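You operate a simulated robot arm through the tools that you are given. There is no shell and no other tool. Be economical: measure what you need, move in short steps, check, and stop when the job is done.

Carry out the task below with a simulated robot arm. There is one attempt and no reset: what you move stays moved.

## Task
Stack the tall brown carton marked "switch" from the top of the bench on top of the tall brown carton labelled "gauge". Turn the volts dial to 110 V. Open the right wash cupboard door, take the steel jug under the supply counter and leave it in the floor of the right wash cupboard and shut the door again. Count the clear tubs on the top of the supply counter, then put as many of the steel brackets from the top of the supply counter on the desk shelf. Shut the top right drawer. The order is free. Set down upright: steel jug under the supply counter, steel bracket.

Only the result counts: the job must be done as asked and must still hold three seconds after the hand-in. Knocking over, shifting, dropping, spilling or breaking anything else fails it.

## Robot
A 6-joint arm with a fingered hand on a trunk, on a base that drives. Base frame: it is fixed to the floor where the robot stands at the start and does not move with it; the origin is under the middle of the robot, x ahead of it, y to its left, z up; the surface under the hand at the start is at about z = 900. Units: mm, rad, N and s.
With the tool pointing down near the work surface it reaches from about 280 to 780 mm from the robot's upright axis, wherever it stands. Its first joint turns from -2.007 to 2.007 rad. Places, roughly: clear tub [-1500, 1500, 1000]; desk shelf (19x104 cm) [-4600, 1300, 1000]; floor of the right wash cupboard [-500, -2800, 100]; right wash cupboard door [-500, -2500, 500]; steel bracket (6x4x5 cm) [-2000, 1300, 900]; steel jug under the supply counter (14x9x11 cm) [-800, -400, 900]; tall brown carton [750, 0, 1000]; top right drawer [-4600, 1200, 900]; volts dial [600, 500, 1000]. Payload 4 kg.
The tool frame sits at the grasp point between the pads (the TCP): z along the fingers, y along the line on which they close. The tips reach 26 mm beyond it. The gripper opens to 164 mm. The gripper's body begins 73 mm behind the TCP. The gripper is a hand of 5 fingers: y runs from the thumb to the fingers, the wrist lies at [0, 0, -239] in the tool frame, and closing takes about 1.5 s.
Orientation is that of the tool frame in the base frame, as [roll, pitch, yaw] about the fixed x, y, z axes, in that order (R = Rz(yaw) Ry(pitch) Rx(roll)). With the fingers straight down and closing along the base's y, the tool's x points along the base's -x, its y along +y and its z along -z.

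## Interface
- The arm moves only by the tool step_arm. Its argument "increments" is a list that holds one entry, the list of rows, each a list of 7 numbers: the shift along the tool's x, y, z in mm, then the turn, a rotation vector about the tool's x, y, z in rad, then the finger opening in mm, from 0 to 164. In form: [[[dx, dy, dz, ax, ay, az, claw], ...]]. A call has 1 to 10 rows; each row shifts and turns the commanded pose from where the row before left it, along the tool's axes as they then stand. Rows are played at 5 a second. More than 50 mm and 0.15 rad between two rows, or a gripper value outside its range, and nothing of the call is played. Where a pose cannot be reached the arm comes as near as it can. A force on the tool above 40 N (or 10 N above the force at the start of the call, whichever is more), or a blocked arm, ends the call early, and 0.2 s more pass. Each finger travels about 45 mm/s and halts on what it meets, pressing with about 28 N; the grip force reading is that of the motor and also rises with nothing between the fingers. The clock runs only during rows and for 0.2 s after the last one: add rows that do not move to give the fingers time. It gives the time, the measured TCP pose, the force on the tool (base axes), the opening and the grip force at its end, in the units of the frame above (readings bear some noise), with the torque about the TCP (base axes, N m) and any sound that the robot's microphone picked up.
- Cameras (640 x 400 px; columns grow to the right, rows downward): "scene" is now at [-44.7, 132.5, 1850.3]; the picture's right is [-0.94, -0.33, 0.00], its down [-0.31, 0.88, -0.36] and it looks along [0.12, -0.34, -0.93] (base axes); focal length 214 px, centre (320, 200). "wrist" rides on the gripper at [50, -70, -93] in the tool frame; the picture's right is [0.81, 0.59, 0.00], its down [-0.43, 0.60, -0.68] and it looks along [-0.40, 0.55, 0.74] (tool axes); focal length 270 px, centre (320, 200). There is no depth. A picture from a camera that has moved, and an enlarged one, comes with that camera's place and axes in the base frame and with its lens.
- snapshot(camera): a new picture of that camera. The clock stands still meanwhile.
- raise_lower(by): slides the trunk up (or, below 0, down) by that many mm; the arm and the scene camera ride with it, the base frame stays. It gives what a move gives, with no picture.
- base_move(legs): drives the robot by 1 to 6 legs, each [ahead, left, turn to the left] in mm, mm and rad, along the robot's own axes; the way and the turn of a leg run together, so that a leg with both is an arc; at most 1500 mm and 3.142 rad a leg. The arm and the cameras ride along, it lands a little off, and it stops where it bumps. It gives what a move gives.
- preshape(shape): the hand has 5 fingers and takes this shape, open, in about a second: jaw (thumb against the fingers, like two jaws); tri (thumb and two fingers); tip (a fingertip pinch); poke (one finger out to press); point (the index stretched); flat (the hand flat); cup (the hand cupped); fist (a fist). The gripper value then closes the fingers along that shape, each until it touches; the sizes above hold for jaw. It gives what a move gives, with no picture.
- turn_head(pan, tilt): turns the head with the scene camera to pan (to the left, within 2.705 rad either way) and tilt (down, from -0.506 to 1.204), counted from straight ahead of the robot. It gives what a move gives.
- inspect(camera, box): a new picture of the part [left, top, right, bottom] of that camera's present view, enlarged. The clock stands still meanwhile.
- job_done(): hands the job in; it is judged then, once.

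Go step by step. Nothing tells you exact positions but the pictures and the camera data: compare them with the known pose of the tool, close in by small moves and look again before you grip or let go. The budget is 186 turns and 144 pictures, counting those below and the enlarged ones. Unless the task says otherwise, let go and move clear before handing in.

The tools are called after "Call:" as name(argument=value, ...) on one line, values as JSON. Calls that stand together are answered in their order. step_arm: Moves the arm, as the interface text tells. Its arguments: {"type":"object","properties":{"increments":{"type":"array","items":{"type":"array","items":{"type":"array","items":{"type":"number"}}}}},"required":["increments"]} The other tools are called the same way: raise_lower (by) slides the trunk up or down; preshape (shape) gives the hand a shape; base_move (legs) drives the base; turn_head (pan, tilt) turns the head that bears the scene camera; snapshot (camera) takes a picture; inspect (camera, box) takes an enlarged picture of a part of a camera's view; job_done () hands the job in.

At the start:

```text
t: 0.0
position: [551.9, 229.7, 1301.9]
tool_rot: [3.142, -0.001, -3.141]
contact_force: [-1.3, -0.4, -0.3]
moment: [0.0, 0.01, 0.03]
opening: 163.9
finger_force: 0.1
shape: jaw
trunk travel left (down, up): [-925.0, 65.0]
robot x, y, heading: [-1.1, -1.2, 0.006]
head pan, tilt: [-1.237, 1.201]
```

scene: 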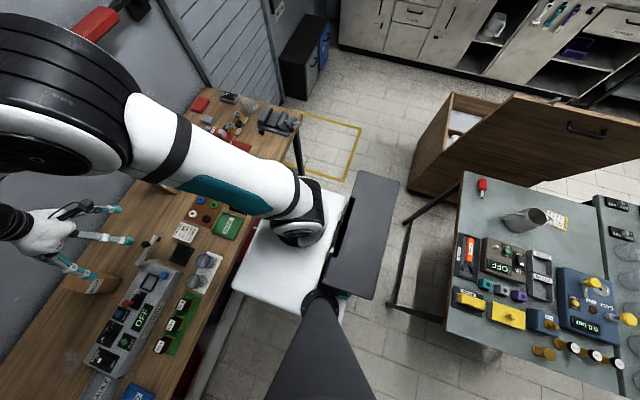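
wrist: 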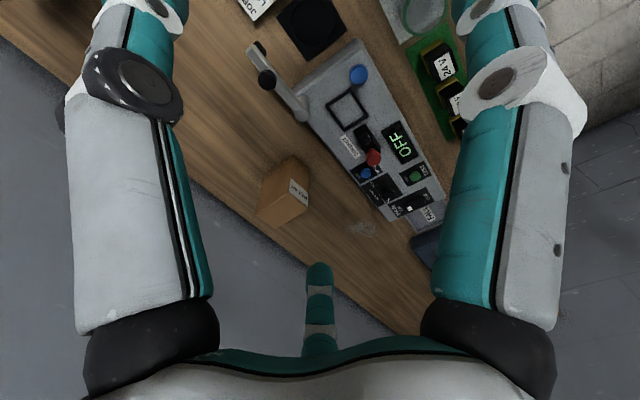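

I see the bench ahead with a small carton near its far edge, and a console. I'll look ahead with the head to survey the bench.

Call:
turn_head(pan=0.0, tilt=0.8)

Call:
snapshot(camera="scene")

```text
t: 1.4
position: [552.5, 229.1, 1300.9]
tool_rot: [3.141, 0.001, -3.14]
contact_force: [0.2, 0.5, 0.0]
moment: [0.05, 0.0, 0.01]
opening: 163.7
finger_force: 0.0
shape: jaw
trunk travel left (down, up): [-925.0, 65.0]
robot x, y, heading: [-0.4, 0.7, 0.004]
head pan, tilt: [0.0, 0.799]
```

```text
141 pictures are left
camera scene: at [17.6, 185.3, 1878.0], right [0.0, -1.0, 0.0], down [-0.72, 0.0, -0.7], along [0.7, 0.0, -0.72], focal length 214 px, centre (320, 200)
```

scene: 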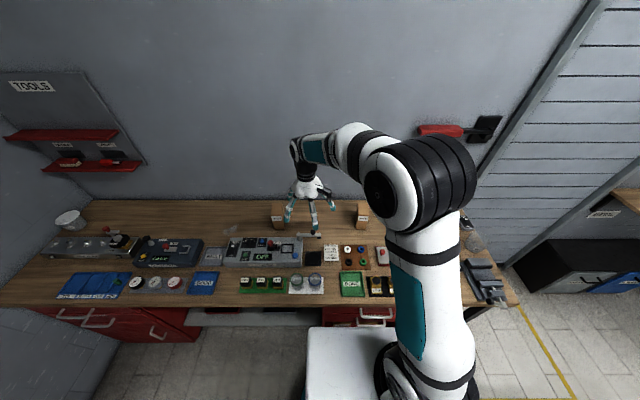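

Call:
inspect(camera="scene", box=[220, 190, 400, 302])

Call:
inspect(camera="scene", box=[30, 190, 230, 315])

```text
3.56 times, centred on (310, 246) of scene
camera zoom: at [17.6, 185.3, 1878.0], right [0.0, -1.0, 0.0], down [-0.72, 0.0, -0.7], along [0.7, 0.0, -0.72], focal length 763 px, centre (356, 36)
```

zoom: 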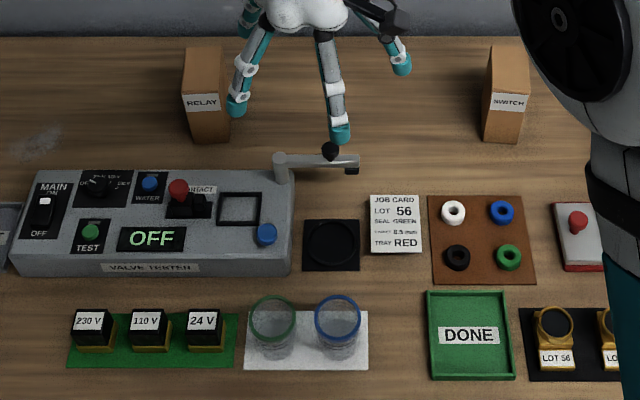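

```text
3.20 times, centred on (130, 252) of scene
camera zoom: at [17.6, 185.3, 1878.0], right [0.0, -1.0, 0.0], down [-0.72, 0.0, -0.7], along [0.7, 0.0, -0.72], focal length 686 px, centre (928, 32)
```

zoom: 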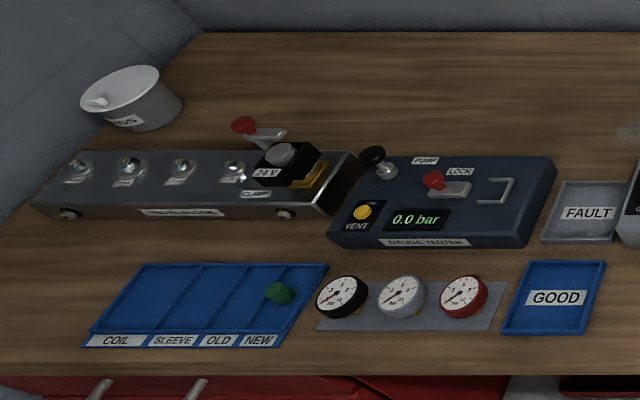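

Cartons RELAY and SWITCH are seen; GAUGE may be hidden behind the arm. I'll zoom in on the dial and swing the arm aside to look.

Call:
inspect(camera="scene", box=[224, 234, 274, 265])

Call:
step_arm(increments=[[[0, 50, 0, 0, 0, 0, 164], [0, 50, 0, 0, 0, 0, 164], [0, 50, 0, 0, 0, 0, 164], [0, 50, 0, 0, 0, 0, 164], [0, 50, 0, 0, 0, 0, 164], [0, 50, 0, 0, 0, 0, 164]]])

Call:
snapshot(camera="scene")

```text
12.80 times, centred on (249, 250) of scene
camera zoom: at [17.6, 185.3, 1878.0], right [0.0, -1.0, 0.0], down [-0.72, 0.0, -0.7], along [0.7, 0.0, -0.72], focal length 2745 px, centre (1229, -434)
```

zoom: 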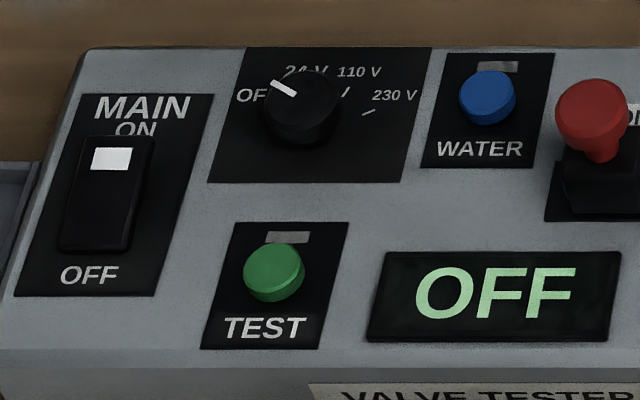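

```text
t: 2.8
position: [549.8, 532.2, 1297.6]
tool_rot: [3.137, 0.004, 3.14]
contact_force: [-0.3, 1.2, 0.2]
moment: [-0.03, -0.01, -0.02]
opening: 164.2
finger_force: 0.1
shape: jaw
out of reach, approached as far as the arm can: row 6
trunk travel left (down, up): [-925.0, 65.0]
robot x, y, heading: [-2.7, 2.0, -0.0]
head pan, tilt: [0.0, 0.799]
```

```text
137 pictures are left
camera scene: at [18.0, 187.7, 1877.8], right [0.0, -1.0, 0.0], down [-0.72, 0.0, -0.7], along [0.7, 0.0, -0.72], focal length 214 px, centre (320, 200)
```

scene: 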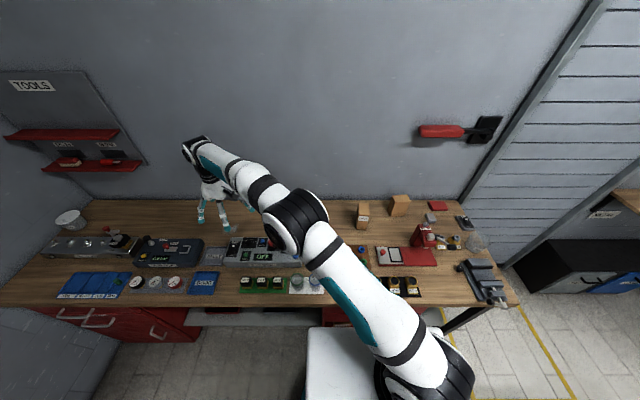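

Call:
inspect(camera="scene", box=[340, 180, 440, 242])

```text
6.40 times, centred on (390, 211) of scene
camera zoom: at [18.0, 187.7, 1877.8], right [0.0, -1.0, 0.0], down [-0.72, 0.0, -0.7], along [0.7, 0.0, -0.72], focal length 1373 px, centre (-128, 130)
```

zoom: 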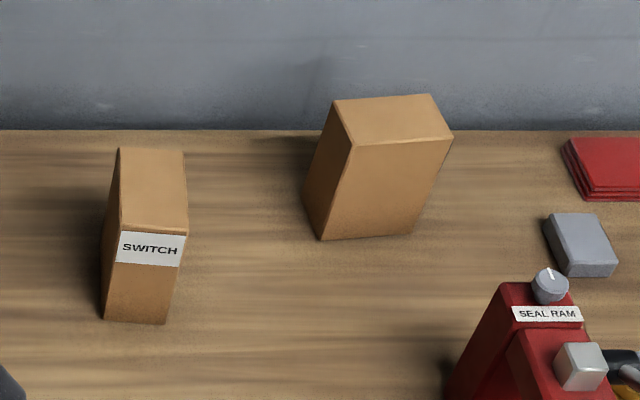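

A third tall carton stands at about (850,-255) with no label facing here. I'll drive right to see its other side.

Call:
base_move(legs=[[-100, 0, 0], [0, -750, 0]])

Call:
snapshot(camera="scene")

```text
t: 7.6
position: [454.4, -222.3, 1299.9]
tool_rot: [3.137, 0.006, 3.132]
contact_force: [-0.4, 0.1, 0.3]
moment: [0.02, 0.0, 0.0]
opening: 163.9
finger_force: 0.1
shape: jaw
trunk travel left (down, up): [-925.0, 65.0]
robot x, y, heading: [-100.1, -745.2, -0.009]
head pan, tilt: [0.0, 0.799]
```

```text
135 pictures are left
camera scene: at [-82.4, -562.2, 1878.1], right [-0.01, -1.0, 0.0], down [-0.72, 0.01, -0.7], along [0.7, -0.01, -0.72], focal length 214 px, centre (320, 200)
```

scene: 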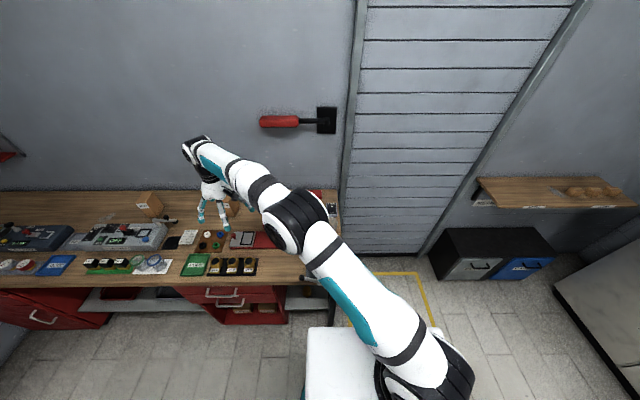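

Call:
step_arm(increments=[[[0, -50, 0, 0, 0, 0, 164], [0, -50, 0, 0, 0, 0, 164], [0, -50, 0, 0, 0, 0, 164], [0, -50, 0, 0, 0, 0, 164], [0, -50, 0, 0, 0, 0, 164], [0, -50, 0, 0, 0, 0, 164], [0, -50, 0, 0, 0, 0, 164], [0, -50, 0, 0, 0, 0, 164]]])

Call:
snapshot(camera="wrist")

Call:
snapshot(camera="scene")

```text
t: 9.4
position: [450.6, -625.7, 1295.8]
tool_rot: [3.137, 0.005, 3.132]
contact_force: [0.0, -0.2, -0.5]
moment: [0.06, 0.02, -0.02]
opening: 163.8
finger_force: 0.0
shape: jaw
trunk travel left (down, up): [-925.0, 65.0]
robot x, y, heading: [-99.8, -746.4, -0.008]
head pan, tilt: [0.0, 0.799]
```

```text
134 pictures are left
camera wrist: at [399.3, -693.8, 1388.0], right [-0.8, 0.6, 0.0], down [0.43, 0.59, 0.68], along [0.41, 0.55, -0.73], focal length 270 px, centre (320, 200)
```

wrist: 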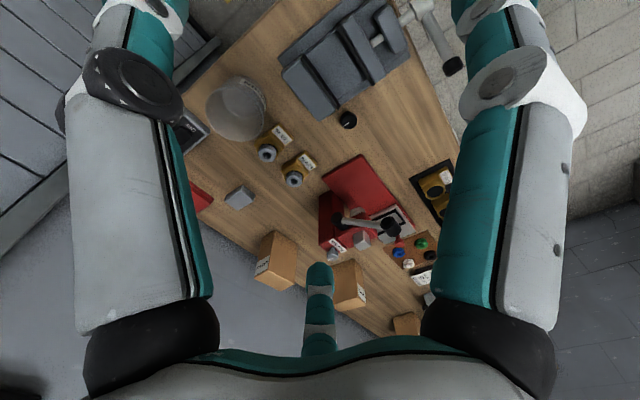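

```text
133 pictures are left
camera scene: at [-82.4, -563.5, 1878.2], right [-0.01, -1.0, 0.0], down [-0.72, 0.01, -0.7], along [0.7, -0.01, -0.72], focal length 214 px, centre (320, 200)
```

scene: 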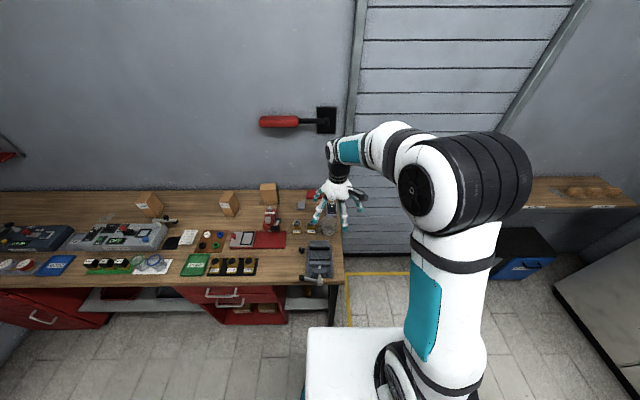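

Call:
inspect(camera="wrist", box=[240, 220, 380, 308])

Call:
inspect(camera="scene", box=[190, 170, 340, 264])

```text
4.55 times, centred on (310, 264) of wrist
camera zoom: at [399.3, -693.8, 1388.0], right [-0.8, 0.6, 0.0], down [0.43, 0.59, 0.68], along [0.41, 0.55, -0.73], focal length 1229 px, centre (366, -91)
```

zoom: 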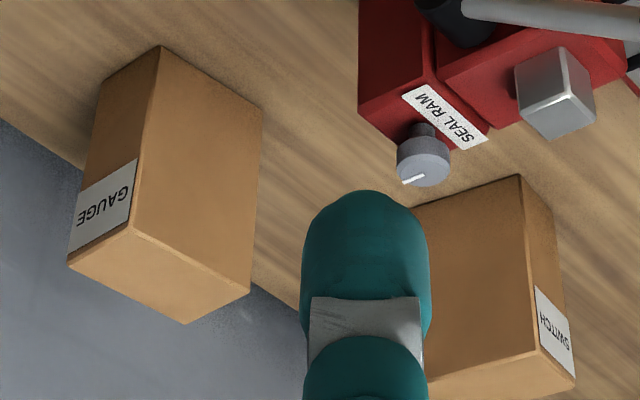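

```text
4.26 times, centred on (265, 217) of scene
camera zoom: at [-82.4, -563.5, 1878.2], right [-0.01, -1.0, 0.0], down [-0.72, 0.01, -0.7], along [0.7, -0.01, -0.72], focal length 913 px, centre (554, 128)
```

zoom: 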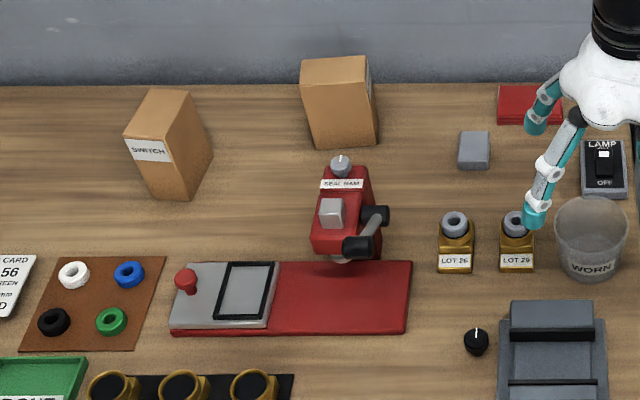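

GAUGE is the third carton at about (859,-265), top z≈1027, long side along y; SWITCH is at about (777,-45), long side along x. I'll drive to about (60,-150) to work on them.

Call:
base_move(legs=[[0, 595, 0.008], [150, 0, 0]])

Call:
snapshot(camera="scene")

```text
t: 13.7
position: [608.8, -40.3, 1295.4]
tool_rot: [3.135, 0.002, 3.138]
contact_force: [-0.2, 0.3, -0.2]
moment: [-0.01, 0.01, -0.01]
opening: 163.9
finger_force: 0.1
shape: jaw
trunk travel left (down, up): [-925.0, 65.0]
robot x, y, heading: [55.8, -164.1, -0.006]
head pan, tilt: [0.0, 0.799]
```

```text
130 pictures are left
camera scene: at [75.9, 18.3, 1878.0], right [0.0, -1.0, 0.0], down [-0.72, 0.0, -0.7], along [0.7, 0.0, -0.72], focal length 214 px, centre (320, 200)
```

scene: 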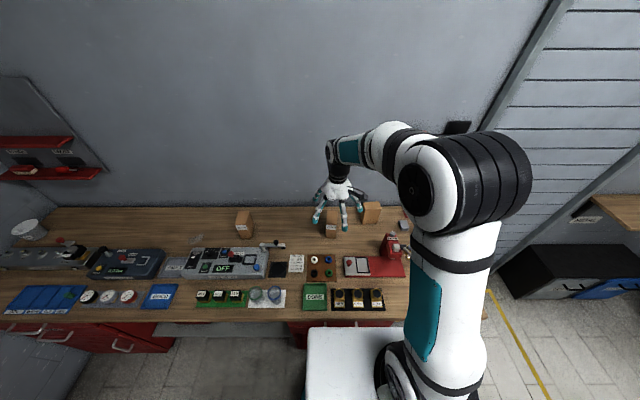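

Call:
step_arm(increments=[[[-40, -1, 0, 0, 0, 0, 164], [-40, -1, 0, 0, 0, 0, 164], [-40, -1, 0, 0, 0, 0, 164], [-36, -1, 0, 0, 0, 0.12, 164], [0, 0, 50, 0, 0, 0, 164], [0, 0, 50, 0, 0, 0, 164], [0, 0, 50, 0, 0, 0, 164], [0, 0, 0, 0, 0, 0, 164]]])

Call:
snapshot(camera="wrist")

Call:
inspect(camera="scene", box=[290, 160, 410, 235])

```text
t: 15.5
position: [763.2, -44.5, 1146.7]
tool_rot: [3.136, 0.006, 3.017]
contact_force: [-0.3, -0.2, 0.1]
moment: [0.01, -0.01, 0.03]
opening: 164.0
finger_force: 0.1
shape: jaw
trunk travel left (down, up): [-925.0, 65.0]
robot x, y, heading: [58.8, -169.1, -0.004]
head pan, tilt: [0.0, 0.799]
```

```text
129 pictures are left
camera wrist: at [704.1, -107.3, 1239.6], right [-0.73, 0.68, 0.0], down [0.5, 0.53, 0.68], along [0.47, 0.5, -0.73], focal length 270 px, centre (320, 200)
```

wrist: 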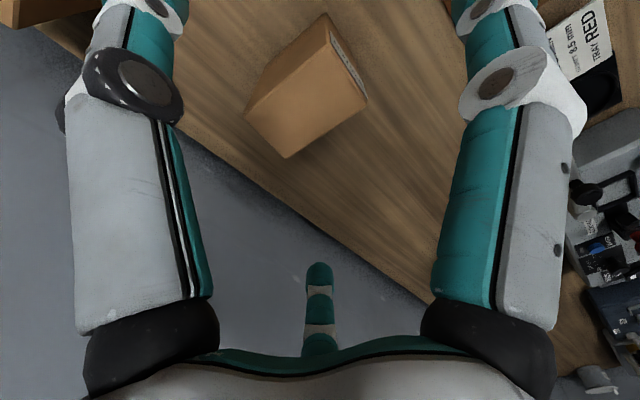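

```text
5.33 times, centred on (350, 198) of scene
camera zoom: at [73.5, 17.8, 1878.1], right [0.0, -1.0, 0.0], down [-0.72, 0.0, -0.7], along [0.7, 0.0, -0.72], focal length 1144 px, centre (160, 213)
```

zoom: 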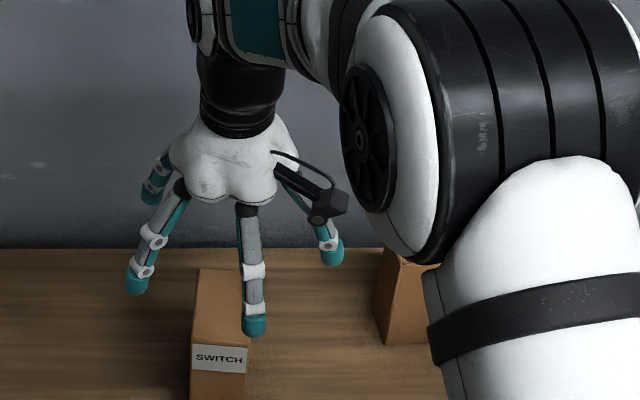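

The hand's five tips spread radially around the TCP; I'll centre over the carton at (778,-47) and descend.

Call:
step_arm(increments=[[[-15, -1, 0, 0, 0, 0, 164], [0, 0, 50, 0, 0, 0, 164], [0, 0, 50, 0, 0, 0, 164], [0, 0, 40, 0, 0, 0, 164], [0, 0, 20, 0, 0, 0, 164], [0, 0, 0, 0, 0, 0, 164]]])

Call:
inspect(camera="scene", box=[290, 160, 410, 235])

Call:
snapshot(camera="wrist")

```text
t: 16.9
position: [778.4, -45.8, 987.0]
tool_rot: [3.138, 0.005, 3.017]
contact_force: [0.1, -0.2, 0.1]
moment: [0.0, 0.01, 0.0]
opening: 164.0
finger_force: 0.0
shape: jaw
trunk travel left (down, up): [-925.0, 65.0]
robot x, y, heading: [56.3, -169.0, -0.002]
head pan, tilt: [0.0, 0.799]
```

```text
5.33 times, centred on (350, 198) of scene
camera zoom: at [74.2, 18.1, 1878.1], right [0.0, -1.0, 0.0], down [-0.72, 0.0, -0.7], along [0.7, 0.0, -0.72], focal length 1144 px, centre (160, 213)
```

zoom: 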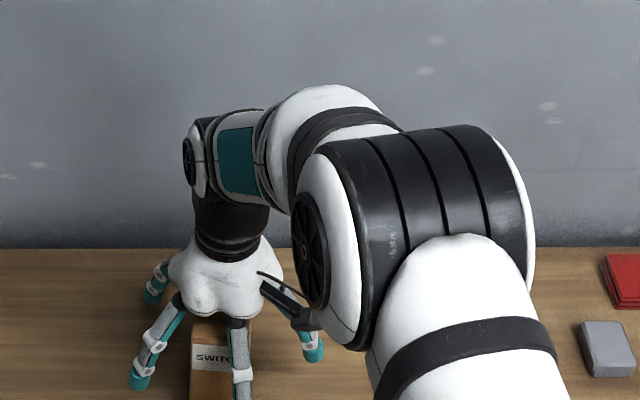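

```text
126 pictures are left
camera wrist: at [719.0, -107.2, 1079.2], right [-0.73, 0.68, 0.0], down [0.5, 0.53, 0.68], along [0.47, 0.5, -0.73], focal length 270 px, centre (320, 200)
```

wrist: 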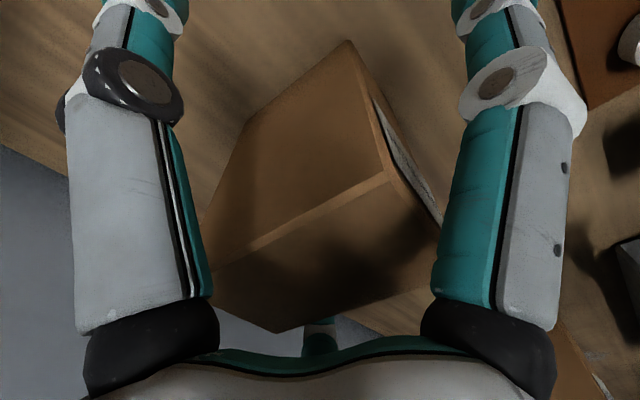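

The carton sits between the fingers. Closing now.

Call:
step_arm(increments=[[[0, 0, 0, 0, 0, 0, 30], [0, 0, 0, 0, 0, 0, 30], [0, 0, 0, 0, 0, 0, 30], [0, 0, 0, 0, 0, 0, 30], [0, 0, 0, 0, 0, 0, 30], [0, 0, 0, 0, 0, 0, 30], [0, 0, 0, 0, 0, 0, 30], [0, 0, 0, 0, 0, 0, 30], [0, 0, 0, 0, 0, 0, 30]]])

Call:
inspect(camera="scene", box=[290, 180, 410, 255])

```text
t: 18.9
position: [777.2, -46.3, 987.9]
tool_rot: [3.136, 0.002, 3.017]
contact_force: [-0.2, 0.6, -0.1]
moment: [-0.02, -0.01, -0.01]
opening: 64.7
finger_force: 27.7
shape: jaw
trunk travel left (down, up): [-925.0, 65.0]
robot x, y, heading: [56.6, -167.2, -0.0]
head pan, tilt: [0.0, 0.799]
```

```text
5.33 times, centred on (350, 218) of scene
camera zoom: at [74.4, 18.3, 1878.0], right [0.0, -1.0, 0.0], down [-0.72, 0.0, -0.7], along [0.7, 0.0, -0.72], focal length 1144 px, centre (160, 107)
```

zoom: 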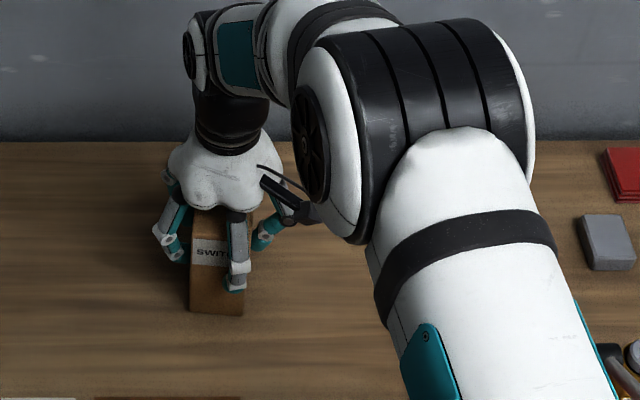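

Call:
step_arm(increments=[[[0, 0, -30, 0, 0, 0, 30], [0, 0, -45, 0, 0, 0, 30], [0, 0, -45, 0, 0, 0, 30], [0, 0, -45, 0, 0, 0, 30], [0, 0, -35, 0, 0, 0, 30]]])

Call:
base_move(legs=[[0, -100, 0], [40, 0, 0]])

Call:
snapshot(camera="scene")

Call:
snapshot(camera="wrist")

```text
t: 20.1
position: [779.8, -49.1, 1189.0]
tool_rot: [3.135, 0.004, 3.017]
contact_force: [0.9, -0.1, -2.2]
moment: [0.0, -0.02, 0.04]
opening: 64.6
finger_force: 27.8
shape: jaw
trunk travel left (down, up): [-925.0, 65.0]
robot x, y, heading: [56.1, -165.6, -0.002]
head pan, tilt: [0.0, 0.799]
```

```text
t: 21.8
position: [796.8, -146.8, 1185.4]
tool_rot: [3.136, 0.002, 3.019]
contact_force: [0.5, -0.2, -2.2]
moment: [0.05, 0.01, -0.02]
opening: 64.6
finger_force: 27.8
shape: jaw
trunk travel left (down, up): [-925.0, 65.0]
robot x, y, heading: [71.9, -268.7, -0.004]
head pan, tilt: [0.0, 0.799]
stopped in leg 2: the robot was blocked; the commanded pose is now the measured one
```

```text
124 pictures are left
camera scene: at [91.2, -82.3, 1878.1], right [0.0, -1.0, 0.0], down [-0.72, 0.0, -0.7], along [0.7, 0.0, -0.72], focal length 214 px, centre (320, 200)
```

scene: 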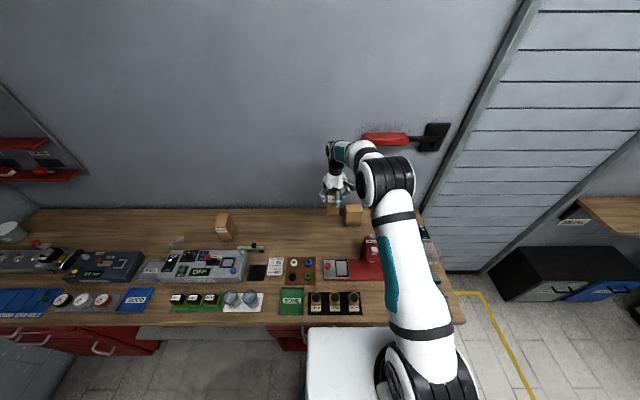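

```text
123 pictures are left
camera wrist: at [738.0, -209.8, 1279.1], right [-0.73, 0.68, 0.0], down [0.5, 0.53, 0.68], along [0.46, 0.5, -0.73], focal length 270 px, centre (320, 200)
```

wrist: 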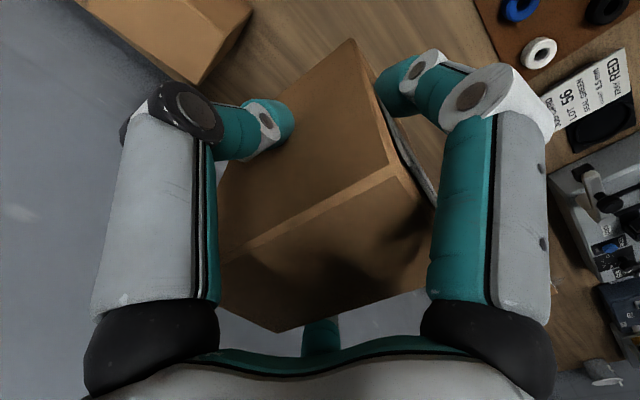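

Blocked slightly by the bench, fine. The carton is held at z 1186; I'll rotate it to match the gauge carton's long side.

Call:
step_arm(increments=[[[0, 0, 0, 0, 0, 0.15, 30], [0, 0, 0, 0, 0, 0.15, 30], [0, 0, 0, 0, 0, 0.15, 30], [0, 0, 0, 0, 0, 0.15, 30], [0, 0, 0, 0, 0, 0.15, 30], [0, 0, 0, 0, 0, 0.15, 30], [0, 0, 0, 0, 0, 0.15, 30], [0, 0, 0, 0, 0, 0.15, 30], [0, 0, 0, 0, 0, 0.15, 30], [0, 0, 0, 0, 0, 0, 30]]])

Call:
snapshot(camera="wrist")

```text
t: 24.0
position: [796.0, -146.0, 1187.8]
tool_rot: [3.135, -0.006, 1.669]
contact_force: [0.4, 0.8, -2.3]
moment: [-0.05, 0.02, 0.02]
opening: 64.4
finger_force: 28.2
shape: jaw
trunk travel left (down, up): [-925.0, 65.0]
robot x, y, heading: [67.6, -268.1, 0.002]
head pan, tilt: [0.0, 0.799]
```

```text
122 pictures are left
camera wrist: at [721.5, -102.9, 1280.0], right [0.51, 0.86, 0.01], down [0.63, -0.38, 0.68], along [0.59, -0.34, -0.73], focal length 270 px, centre (320, 200)
```

wrist: 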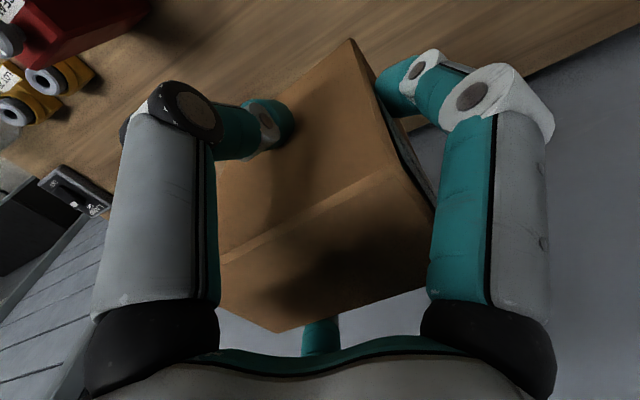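

Call:
step_arm(increments=[[[-31, 0, 0, 0, 0, 0, 30], [-31, 0, 0, 0, 0, 0, 30], [-31, 12, 0, 0, 0, 0, 30], [-31, 13, 0, 0, 0, 0, 30], [0, 13, 0, 0, 0, 0, 30], [0, 13, 0, 0, 0, 0, 30], [0, 0, 0, 0, 0, 0, 30]]])

Call:
inspect(camera="scene", box=[300, 130, 420, 230])

Call:
snapshot(camera="wrist")

```text
t: 25.6
position: [858.9, -265.6, 1186.4]
tool_rot: [3.136, -0.002, 1.671]
contact_force: [-0.5, 0.5, -1.5]
moment: [-0.01, -0.01, -0.02]
opening: 64.2
finger_force: 27.7
shape: jaw
trunk travel left (down, up): [-925.0, 65.0]
robot x, y, heading: [76.6, -266.6, -0.0]
head pan, tilt: [0.0, 0.799]
```

```text
4.00 times, centred on (360, 180) of scene
camera zoom: at [89.6, -81.4, 1878.0], right [0.0, -1.0, 0.0], down [-0.72, 0.0, -0.7], along [0.7, 0.0, -0.72], focal length 858 px, centre (160, 280)
```

zoom: 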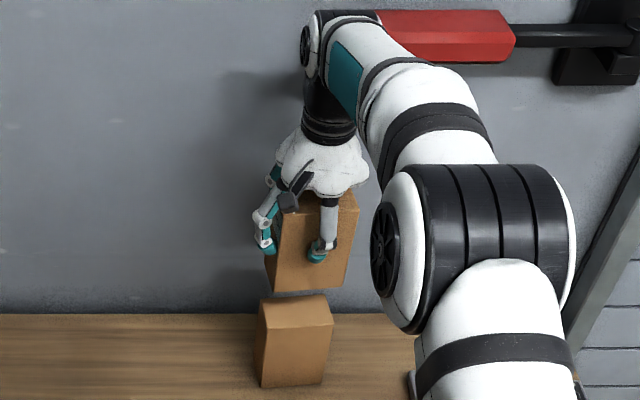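

```text
120 pictures are left
camera wrist: at [784.6, -221.1, 1279.1], right [0.5, 0.86, 0.01], down [0.63, -0.37, 0.68], along [0.59, -0.34, -0.73], focal length 270 px, centre (320, 200)
```

wrist: 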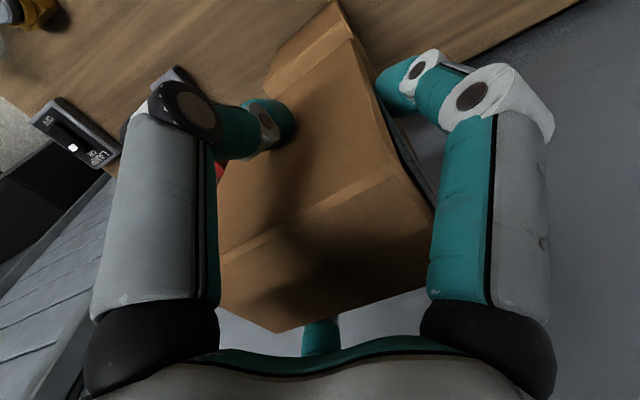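

Aligned above the gauge carton. Lowering most of the way.

Call:
step_arm(increments=[[[0, 0, 20, 0, 0, 0, 30], [0, 0, 20, 0, 0, 0, 30], [0, 0, 15, 0, 0, 0, 30], [0, 0, 8, 0, 0, 0, 30], [0, 0, 0, 0, 0, 0, 30]]])

Call:
inspect(camera="scene", box=[320, 170, 400, 230])

```text
t: 26.8
position: [859.1, -264.8, 1123.7]
tool_rot: [3.136, -0.006, 1.67]
contact_force: [-0.4, 0.2, -2.5]
moment: [0.01, 0.01, 0.01]
opening: 64.5
finger_force: 27.7
shape: jaw
trunk travel left (down, up): [-925.0, 65.0]
robot x, y, heading: [72.6, -269.7, -0.003]
head pan, tilt: [0.0, 0.799]
```

```text
6.67 times, centred on (360, 200) of scene
camera zoom: at [90.2, -81.7, 1878.1], right [0.0, -1.0, 0.0], down [-0.72, 0.0, -0.7], along [0.7, 0.0, -0.72], focal length 1430 px, centre (53, 200)
```

zoom: 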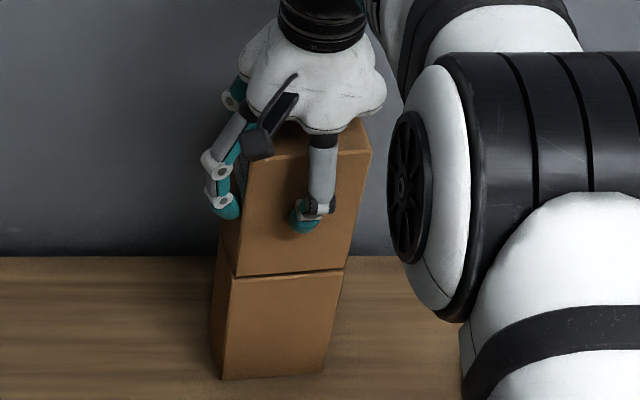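

Call:
step_arm(increments=[[[0, 0, 3, 0, 0, 0, 30], [0, 0, 2, 0, 0, 0, 30], [0, 0, 2, 0, 0, 0, 30], [0, 0, 0, 0, 0, 0, 30]]])

```text
t: 27.8
position: [859.9, -264.9, 1116.7]
tool_rot: [3.138, -0.002, 1.67]
contact_force: [0.2, 1.1, 1.2]
moment: [-0.09, 0.07, -0.03]
opening: 64.9
finger_force: 27.8
shape: jaw
trunk travel left (down, up): [-925.0, 65.0]
robot x, y, heading: [70.5, -261.2, -0.005]
head pan, tilt: [0.0, 0.799]
```

Call:
step_arm(increments=[[[0, 0, 1, 0, 0, 0, 30], [0, 0, 1, 0, 0, 0, 30], [0, 0, 0, 0, 0, 0, 30]]])

Call:
inspect(camera="scene", box=[320, 170, 400, 230])

```text
t: 28.6
position: [860.1, -264.2, 1115.1]
tool_rot: [3.135, -0.002, 1.67]
contact_force: [-0.1, 0.8, 9.9]
moment: [-0.18, 0.21, -0.03]
opening: 64.5
finger_force: 28.2
shape: jaw
trunk travel left (down, up): [-925.0, 65.0]
robot x, y, heading: [69.9, -268.4, -0.009]
head pan, tilt: [0.0, 0.799]
```

```text
6.67 times, centred on (360, 200) of scene
camera zoom: at [88.6, -81.6, 1878.2], right [0.0, -1.0, 0.0], down [-0.72, 0.0, -0.7], along [0.7, 0.0, -0.72], focal length 1430 px, centre (53, 200)
```

zoom: 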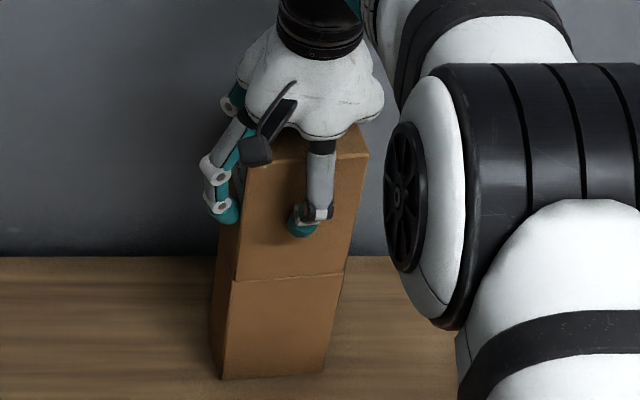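

In contact with 10 N. Releasing and lifting straight up.

Call:
step_arm(increments=[[[0, 0, 0, 0, 0, 0, 80], [0, 0, 0, 0, 0, 0, 110], [0, 0, 0, 0, 0, 0, 140], [0, 0, 0, 0, 0, 0, 164], [0, 0, 0, 0, 0, 0, 164], [0, 0, 0, 0, 0, 0, 164], [0, 0, 0, 0, 0, 0, 164]]])

Call:
step_arm(increments=[[[0, 0, -20, 0, 0, 0, 164], [0, 0, -30, 0, 0, 0, 164], [0, 0, -50, 0, 0, 0, 164], [0, 0, -40, 0, 0, 0, 164], [0, 0, 0, 0, 0, 0, 164]]])

Call:
inspect(camera="scene", box=[300, 130, 420, 230])

```text
t: 30.2
position: [859.5, -266.1, 1115.7]
tool_rot: [3.138, -0.004, 1.67]
contact_force: [-1.0, 0.5, -0.4]
moment: [0.05, 0.03, -0.01]
opening: 163.8
finger_force: 0.1
shape: jaw
trunk travel left (down, up): [-925.0, 65.0]
robot x, y, heading: [74.5, -266.1, -0.004]
head pan, tilt: [0.0, 0.799]
```

```text
t: 31.4
position: [862.5, -265.1, 1259.5]
tool_rot: [3.136, -0.004, 1.67]
contact_force: [-0.5, 0.6, 0.4]
moment: [-0.02, -0.02, 0.01]
opening: 163.8
finger_force: 0.0
shape: jaw
trunk travel left (down, up): [-925.0, 65.0]
robot x, y, heading: [73.9, -269.6, -0.004]
head pan, tilt: [0.0, 0.799]
```

```text
4.00 times, centred on (360, 180) of scene
camera zoom: at [90.1, -81.7, 1878.1], right [0.0, -1.0, 0.0], down [-0.72, 0.0, -0.7], along [0.7, 0.0, -0.72], focal length 858 px, centre (160, 280)
```

zoom: 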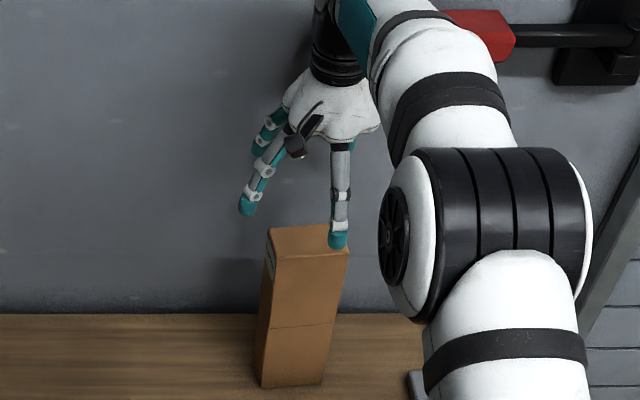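

Stack done. Now retract and drive left to the dial.

Call:
step_arm(increments=[[[0, 0, -50, 0, 0, 0, 164], [0, -50, 0, 0, 0, 0, 164], [0, -50, 0, 0, 0, 0, 164], [0, -50, 0, 0, 0, 0, 164], [0, -50, 0, 0, 0, 0, 164], [0, -50, 0, 0, 0, 0, 164], [0, 0, 0, 0, 0, 0, 164]]])

Call:
base_move(legs=[[-70, 0, 0], [0, 760, 0.004]])

Call:
snapshot(camera="scene")

Call:
snapshot(camera="wrist")

```text
t: 33.0
position: [601.5, -290.8, 1303.1]
tool_rot: [3.139, -0.006, 1.669]
contact_force: [0.3, -0.4, 0.1]
moment: [-0.01, 0.03, -0.01]
opening: 163.8
finger_force: 0.0
shape: jaw
out of reach, approached as far as the arm can: row 1
trunk travel left (down, up): [-925.0, 65.0]
robot x, y, heading: [70.5, -269.0, -0.002]
head pan, tilt: [0.0, 0.799]
```

```text
t: 37.6
position: [529.6, 459.1, 1303.1]
tool_rot: [3.138, -0.002, 1.675]
contact_force: [0.9, 0.4, -0.7]
moment: [-0.03, -0.01, 0.02]
opening: 163.7
finger_force: 0.1
shape: jaw
trunk travel left (down, up): [-925.0, 65.0]
robot x, y, heading: [0.1, 480.0, 0.001]
head pan, tilt: [0.0, 0.799]
```

```text
116 pictures are left
camera scene: at [19.4, 666.8, 1878.0], right [0.0, -1.0, 0.0], down [-0.72, 0.0, -0.7], along [0.7, 0.0, -0.72], focal length 214 px, centre (320, 200)
```

scene: 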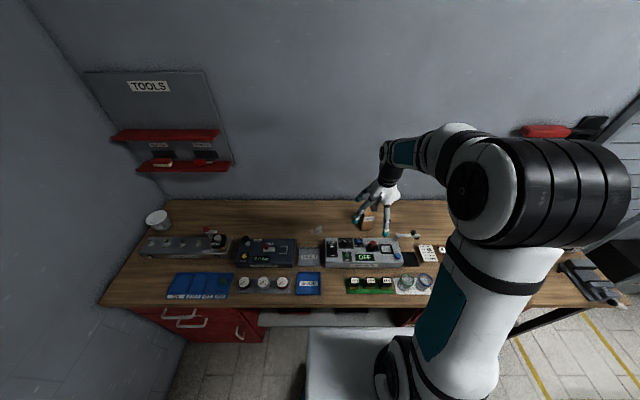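

```text
115 pictures are left
camera wrist: at [455.4, 503.6, 1395.0], right [0.5, 0.87, 0.01], down [0.63, -0.37, 0.68], along [0.59, -0.34, -0.73], focal length 270 px, centre (320, 200)
```

wrist: 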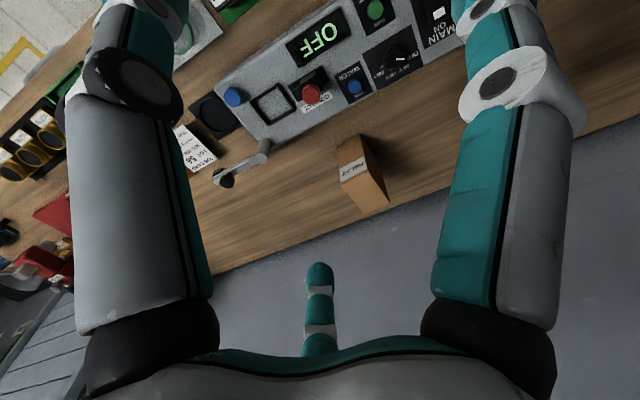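

Call:
inspect(camera="wrist", box=[340, 20, 440, 82])

Call:
inspect(camera="scene", box=[320, 230, 380, 268])

```text
6.40 times, centred on (390, 51) of wrist
camera zoom: at [455.4, 503.6, 1395.0], right [0.5, 0.87, 0.01], down [0.63, -0.37, 0.68], along [0.59, -0.34, -0.73], focal length 1730 px, centre (-128, 1154)
```

zoom: 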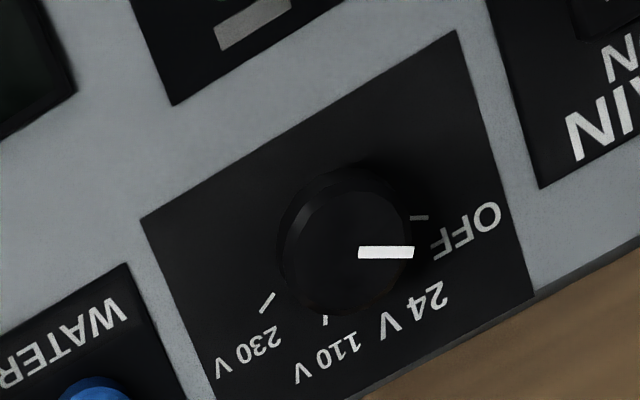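

```text
10.53 times, centred on (350, 249) of scene
camera zoom: at [19.4, 666.8, 1878.0], right [0.0, -1.0, 0.0], down [-0.72, 0.0, -0.7], along [0.7, 0.0, -0.72], focal length 2258 px, centre (4, -316)
```

zoom: 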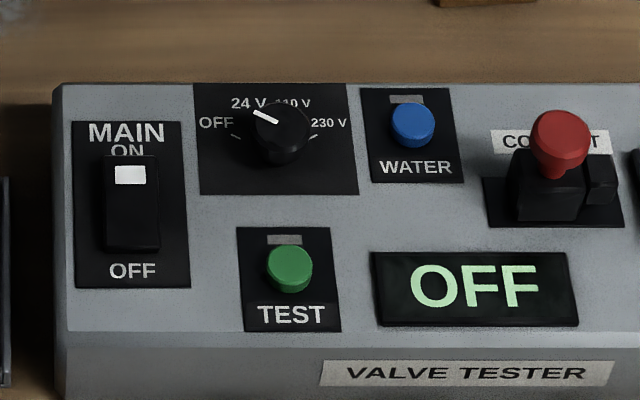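

The dial pointer is at OFF (60° to the left of forward); 110 V is 20° right of forward, so I need an 80° clockwise turn about (610,539). I'll rotate the wrist back first and try the tip pinch shape.

Call:
step_arm(increments=[[[0, 0, 0, 0, 0, -0.15, 164], [0, 0, 0, 0, 0, -0.15, 164], [0, 0, 0, 0, 0, -0.15, 164], [0, 0, 0, 0, 0, -0.15, 164], [0, 0, 0, 0, 0, -0.15, 164], [0, 0, 0, 0, 0, -0.15, 164], [0, 0, 0, 0, 0, -0.15, 164], [0, 0, 0, 0, 0, -0.15, 164], [0, 0, 0, 0, 0, -0.15, 164]]])

Call:
preshape(shape="tip")

Call:
snapshot(camera="wrist")

Call:
inspect(camera="scene", box=[340, 170, 440, 240])

```text
t: 39.6
position: [530.8, 459.1, 1303.8]
tool_rot: [3.135, 0.004, 3.027]
contact_force: [-0.1, 0.7, 0.7]
moment: [0.0, 0.02, 0.0]
opening: 163.9
finger_force: 0.1
shape: jaw
trunk travel left (down, up): [-925.0, 65.0]
robot x, y, heading: [0.2, 481.3, -0.0]
head pan, tilt: [0.0, 0.799]
```

```text
t: 40.5
position: [530.8, 459.9, 1302.9]
tool_rot: [3.138, 0.004, 3.023]
contact_force: [0.5, 0.2, -0.3]
moment: [-0.02, -0.02, 0.0]
opening: 163.8
finger_force: 0.0
shape: tip
trunk travel left (down, up): [-925.0, 65.0]
robot x, y, heading: [2.1, 479.2, 0.003]
head pan, tilt: [0.0, 0.799]
```

```text
112 pictures are left
camera wrist: at [472.2, 396.8, 1395.1], right [-0.73, 0.68, 0.0], down [0.5, 0.54, 0.68], along [0.46, 0.5, -0.73], focal length 270 px, centre (320, 200)
```

wrist: 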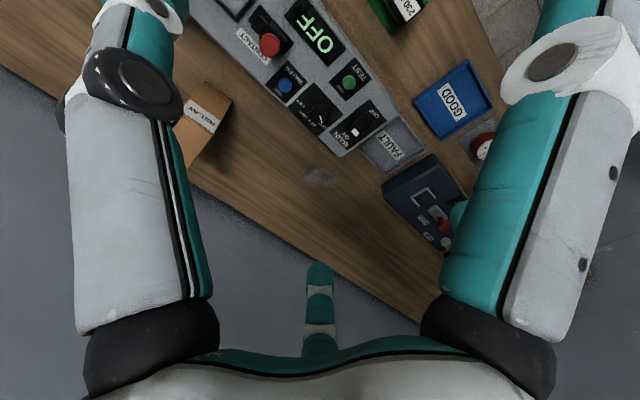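

```text
5.71 times, centred on (390, 205) of scene
camera zoom: at [19.4, 666.1, 1878.1], right [0.0, -1.0, 0.0], down [-0.72, 0.0, -0.7], along [0.7, 0.0, -0.72], focal length 1226 px, centre (-80, 171)
```

zoom: 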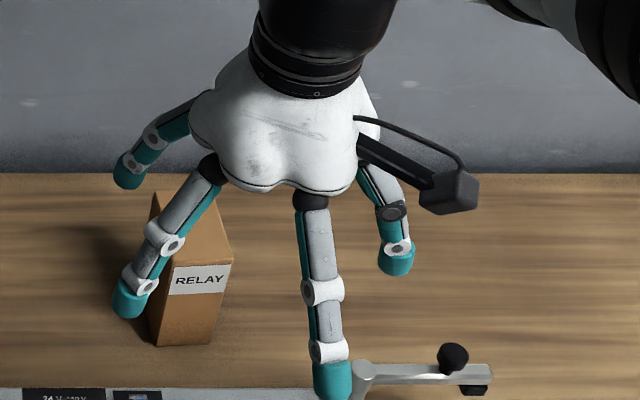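

Call:
step_arm(increments=[[[0, 0, 0, 0, 0, 0, 45], [0, 0, 0, 0, 0, 0, 45], [0, 0, 0, 0, 0, 0, 45], [0, 0, 0, 0, 0, 0, 45], [0, 0, 0, 0, 0, 0, 45], [0, 0, 0, 0, 0, 0, 45], [0, 0, 0, 0, 0, 0, 45], [0, 0, 0, 0, 0, 0, 45]]])

Call:
snapshot(camera="wrist")

Call:
inspect(camera="scene", box=[340, 170, 440, 240])

```text
t: 42.3
position: [530.1, 459.1, 1303.5]
tool_rot: [3.136, 0.005, 3.023]
contact_force: [0.1, 0.2, 0.2]
moment: [-0.01, -0.02, -0.02]
opening: 45.3
finger_force: 0.0
shape: tip
trunk travel left (down, up): [-925.0, 65.0]
robot x, y, heading: [-0.6, 484.1, -0.0]
head pan, tilt: [0.0, 0.799]
```

```text
110 pictures are left
camera wrist: at [472.3, 396.7, 1395.1], right [-0.73, 0.68, 0.0], down [0.5, 0.54, 0.68], along [0.46, 0.5, -0.73], focal length 270 px, centre (320, 200)
```

wrist: 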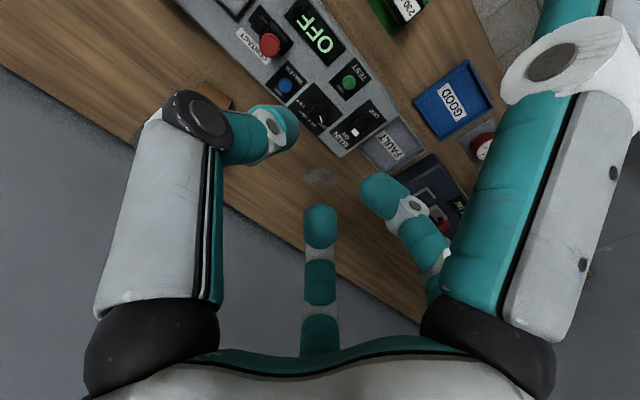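

```text
5.71 times, centred on (390, 205) of scene
camera zoom: at [19.4, 666.1, 1878.1], right [0.0, -1.0, 0.0], down [-0.72, 0.0, -0.7], along [0.7, 0.0, -0.72], focal length 1226 px, centre (-80, 171)
```

zoom: 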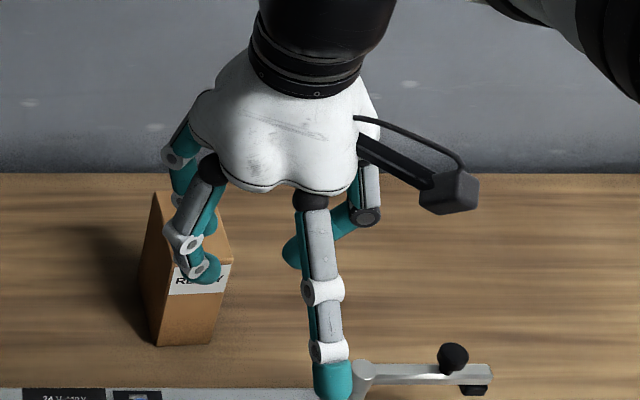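

Call:
preshape(shape="jaw")

Call:
step_arm(increments=[[[0, 0, 0, 0, 0, 0, 55], [0, 0, 0, 0, 0, 0, 55], [0, 0, 0, 0, 0, 0, 55], [0, 0, 0, 0, 0, 0, 55], [0, 0, 0, 0, 0, 0, 55], [0, 0, 0, 0, 0, 0, 55], [0, 0, 0, 0, 0, 0, 55], [0, 0, 0, 0, 0, 0, 55]]])

Call:
inspect(camera="scene", box=[340, 170, 440, 240])

Call:
snapshot(camera="wrist")

```text
t: 43.2
position: [531.2, 458.7, 1302.8]
tool_rot: [3.135, 0.005, 3.024]
contact_force: [-0.9, -0.7, 1.4]
moment: [-0.05, 0.01, -0.03]
opening: 164.2
finger_force: 0.0
shape: jaw
trunk travel left (down, up): [-925.0, 65.0]
robot x, y, heading: [3.1, 483.8, 0.002]
head pan, tilt: [0.0, 0.799]
```

```text
t: 45.0
position: [531.3, 459.8, 1303.4]
tool_rot: [3.138, 0.002, 3.023]
contact_force: [-0.6, -0.1, 0.1]
moment: [0.02, -0.02, 0.02]
opening: 55.2
finger_force: 0.1
shape: jaw
trunk travel left (down, up): [-925.0, 65.0]
robot x, y, heading: [1.5, 481.2, 0.004]
head pan, tilt: [0.0, 0.799]
```

```text
5.71 times, centred on (390, 205) of scene
camera zoom: at [19.4, 666.1, 1878.1], right [0.0, -1.0, 0.0], down [-0.72, 0.0, -0.7], along [0.7, 0.0, -0.72], focal length 1226 px, centre (-80, 171)
```

zoom: 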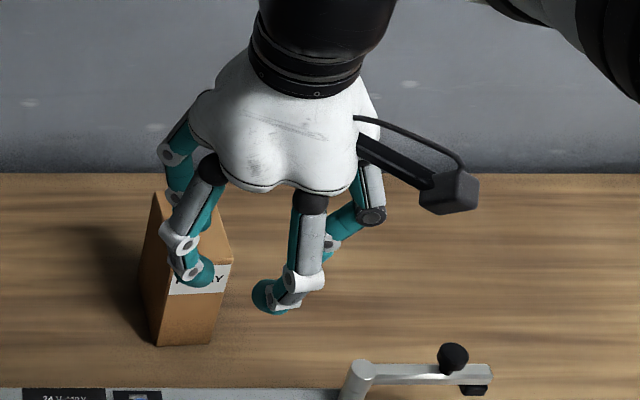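

```text
107 pictures are left
camera wrist: at [472.3, 396.7, 1395.1], right [-0.73, 0.68, 0.0], down [0.5, 0.54, 0.68], along [0.46, 0.5, -0.73], focal length 270 px, centre (320, 200)
```

wrist: 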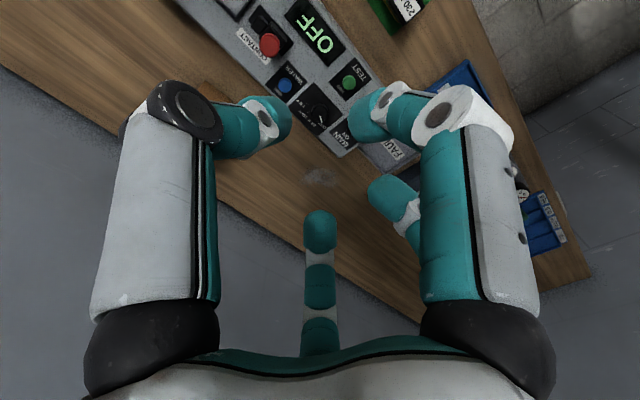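

Call:
step_arm(increments=[[[-35, 44, 0, 0, 0, 0, 55], [-34, 45, 0, 0, 0, 0, 55], [0, 0, 50, 0, 0, 0, 55], [0, 0, 50, 0, 0, 0, 55], [0, 0, 50, 0, 0, 0, 55], [0, 0, 50, 0, 0, 0, 55], [0, 0, 0, 0, 0, 0, 55]]])

Call:
inspect(camera="scene", box=[310, 190, 410, 260])

Call:
snapshot(camera="wrist")

```text
refused: row 1 steps farther than a row can; nothing moved
```

```text
5.71 times, centred on (360, 225) of scene
camera zoom: at [19.4, 666.1, 1878.1], right [0.0, -1.0, 0.0], down [-0.72, 0.0, -0.7], along [0.7, 0.0, -0.72], focal length 1226 px, centre (91, 57)
```

zoom: 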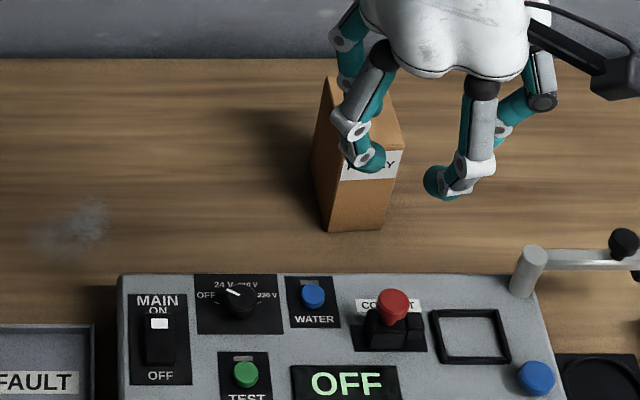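

```text
105 pictures are left
camera wrist: at [472.3, 396.7, 1395.1], right [-0.73, 0.68, 0.0], down [0.5, 0.54, 0.68], along [0.46, 0.5, -0.73], focal length 270 px, centre (320, 200)
```

wrist: 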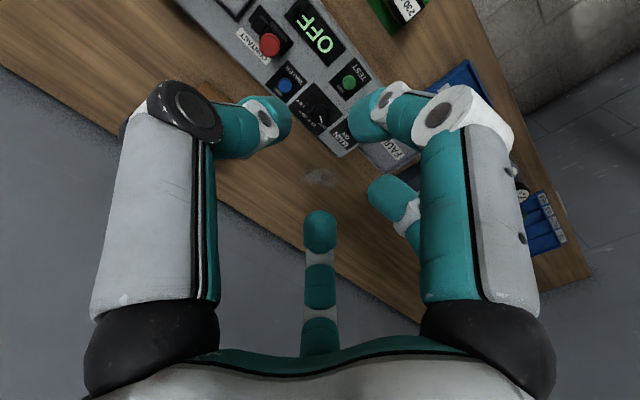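

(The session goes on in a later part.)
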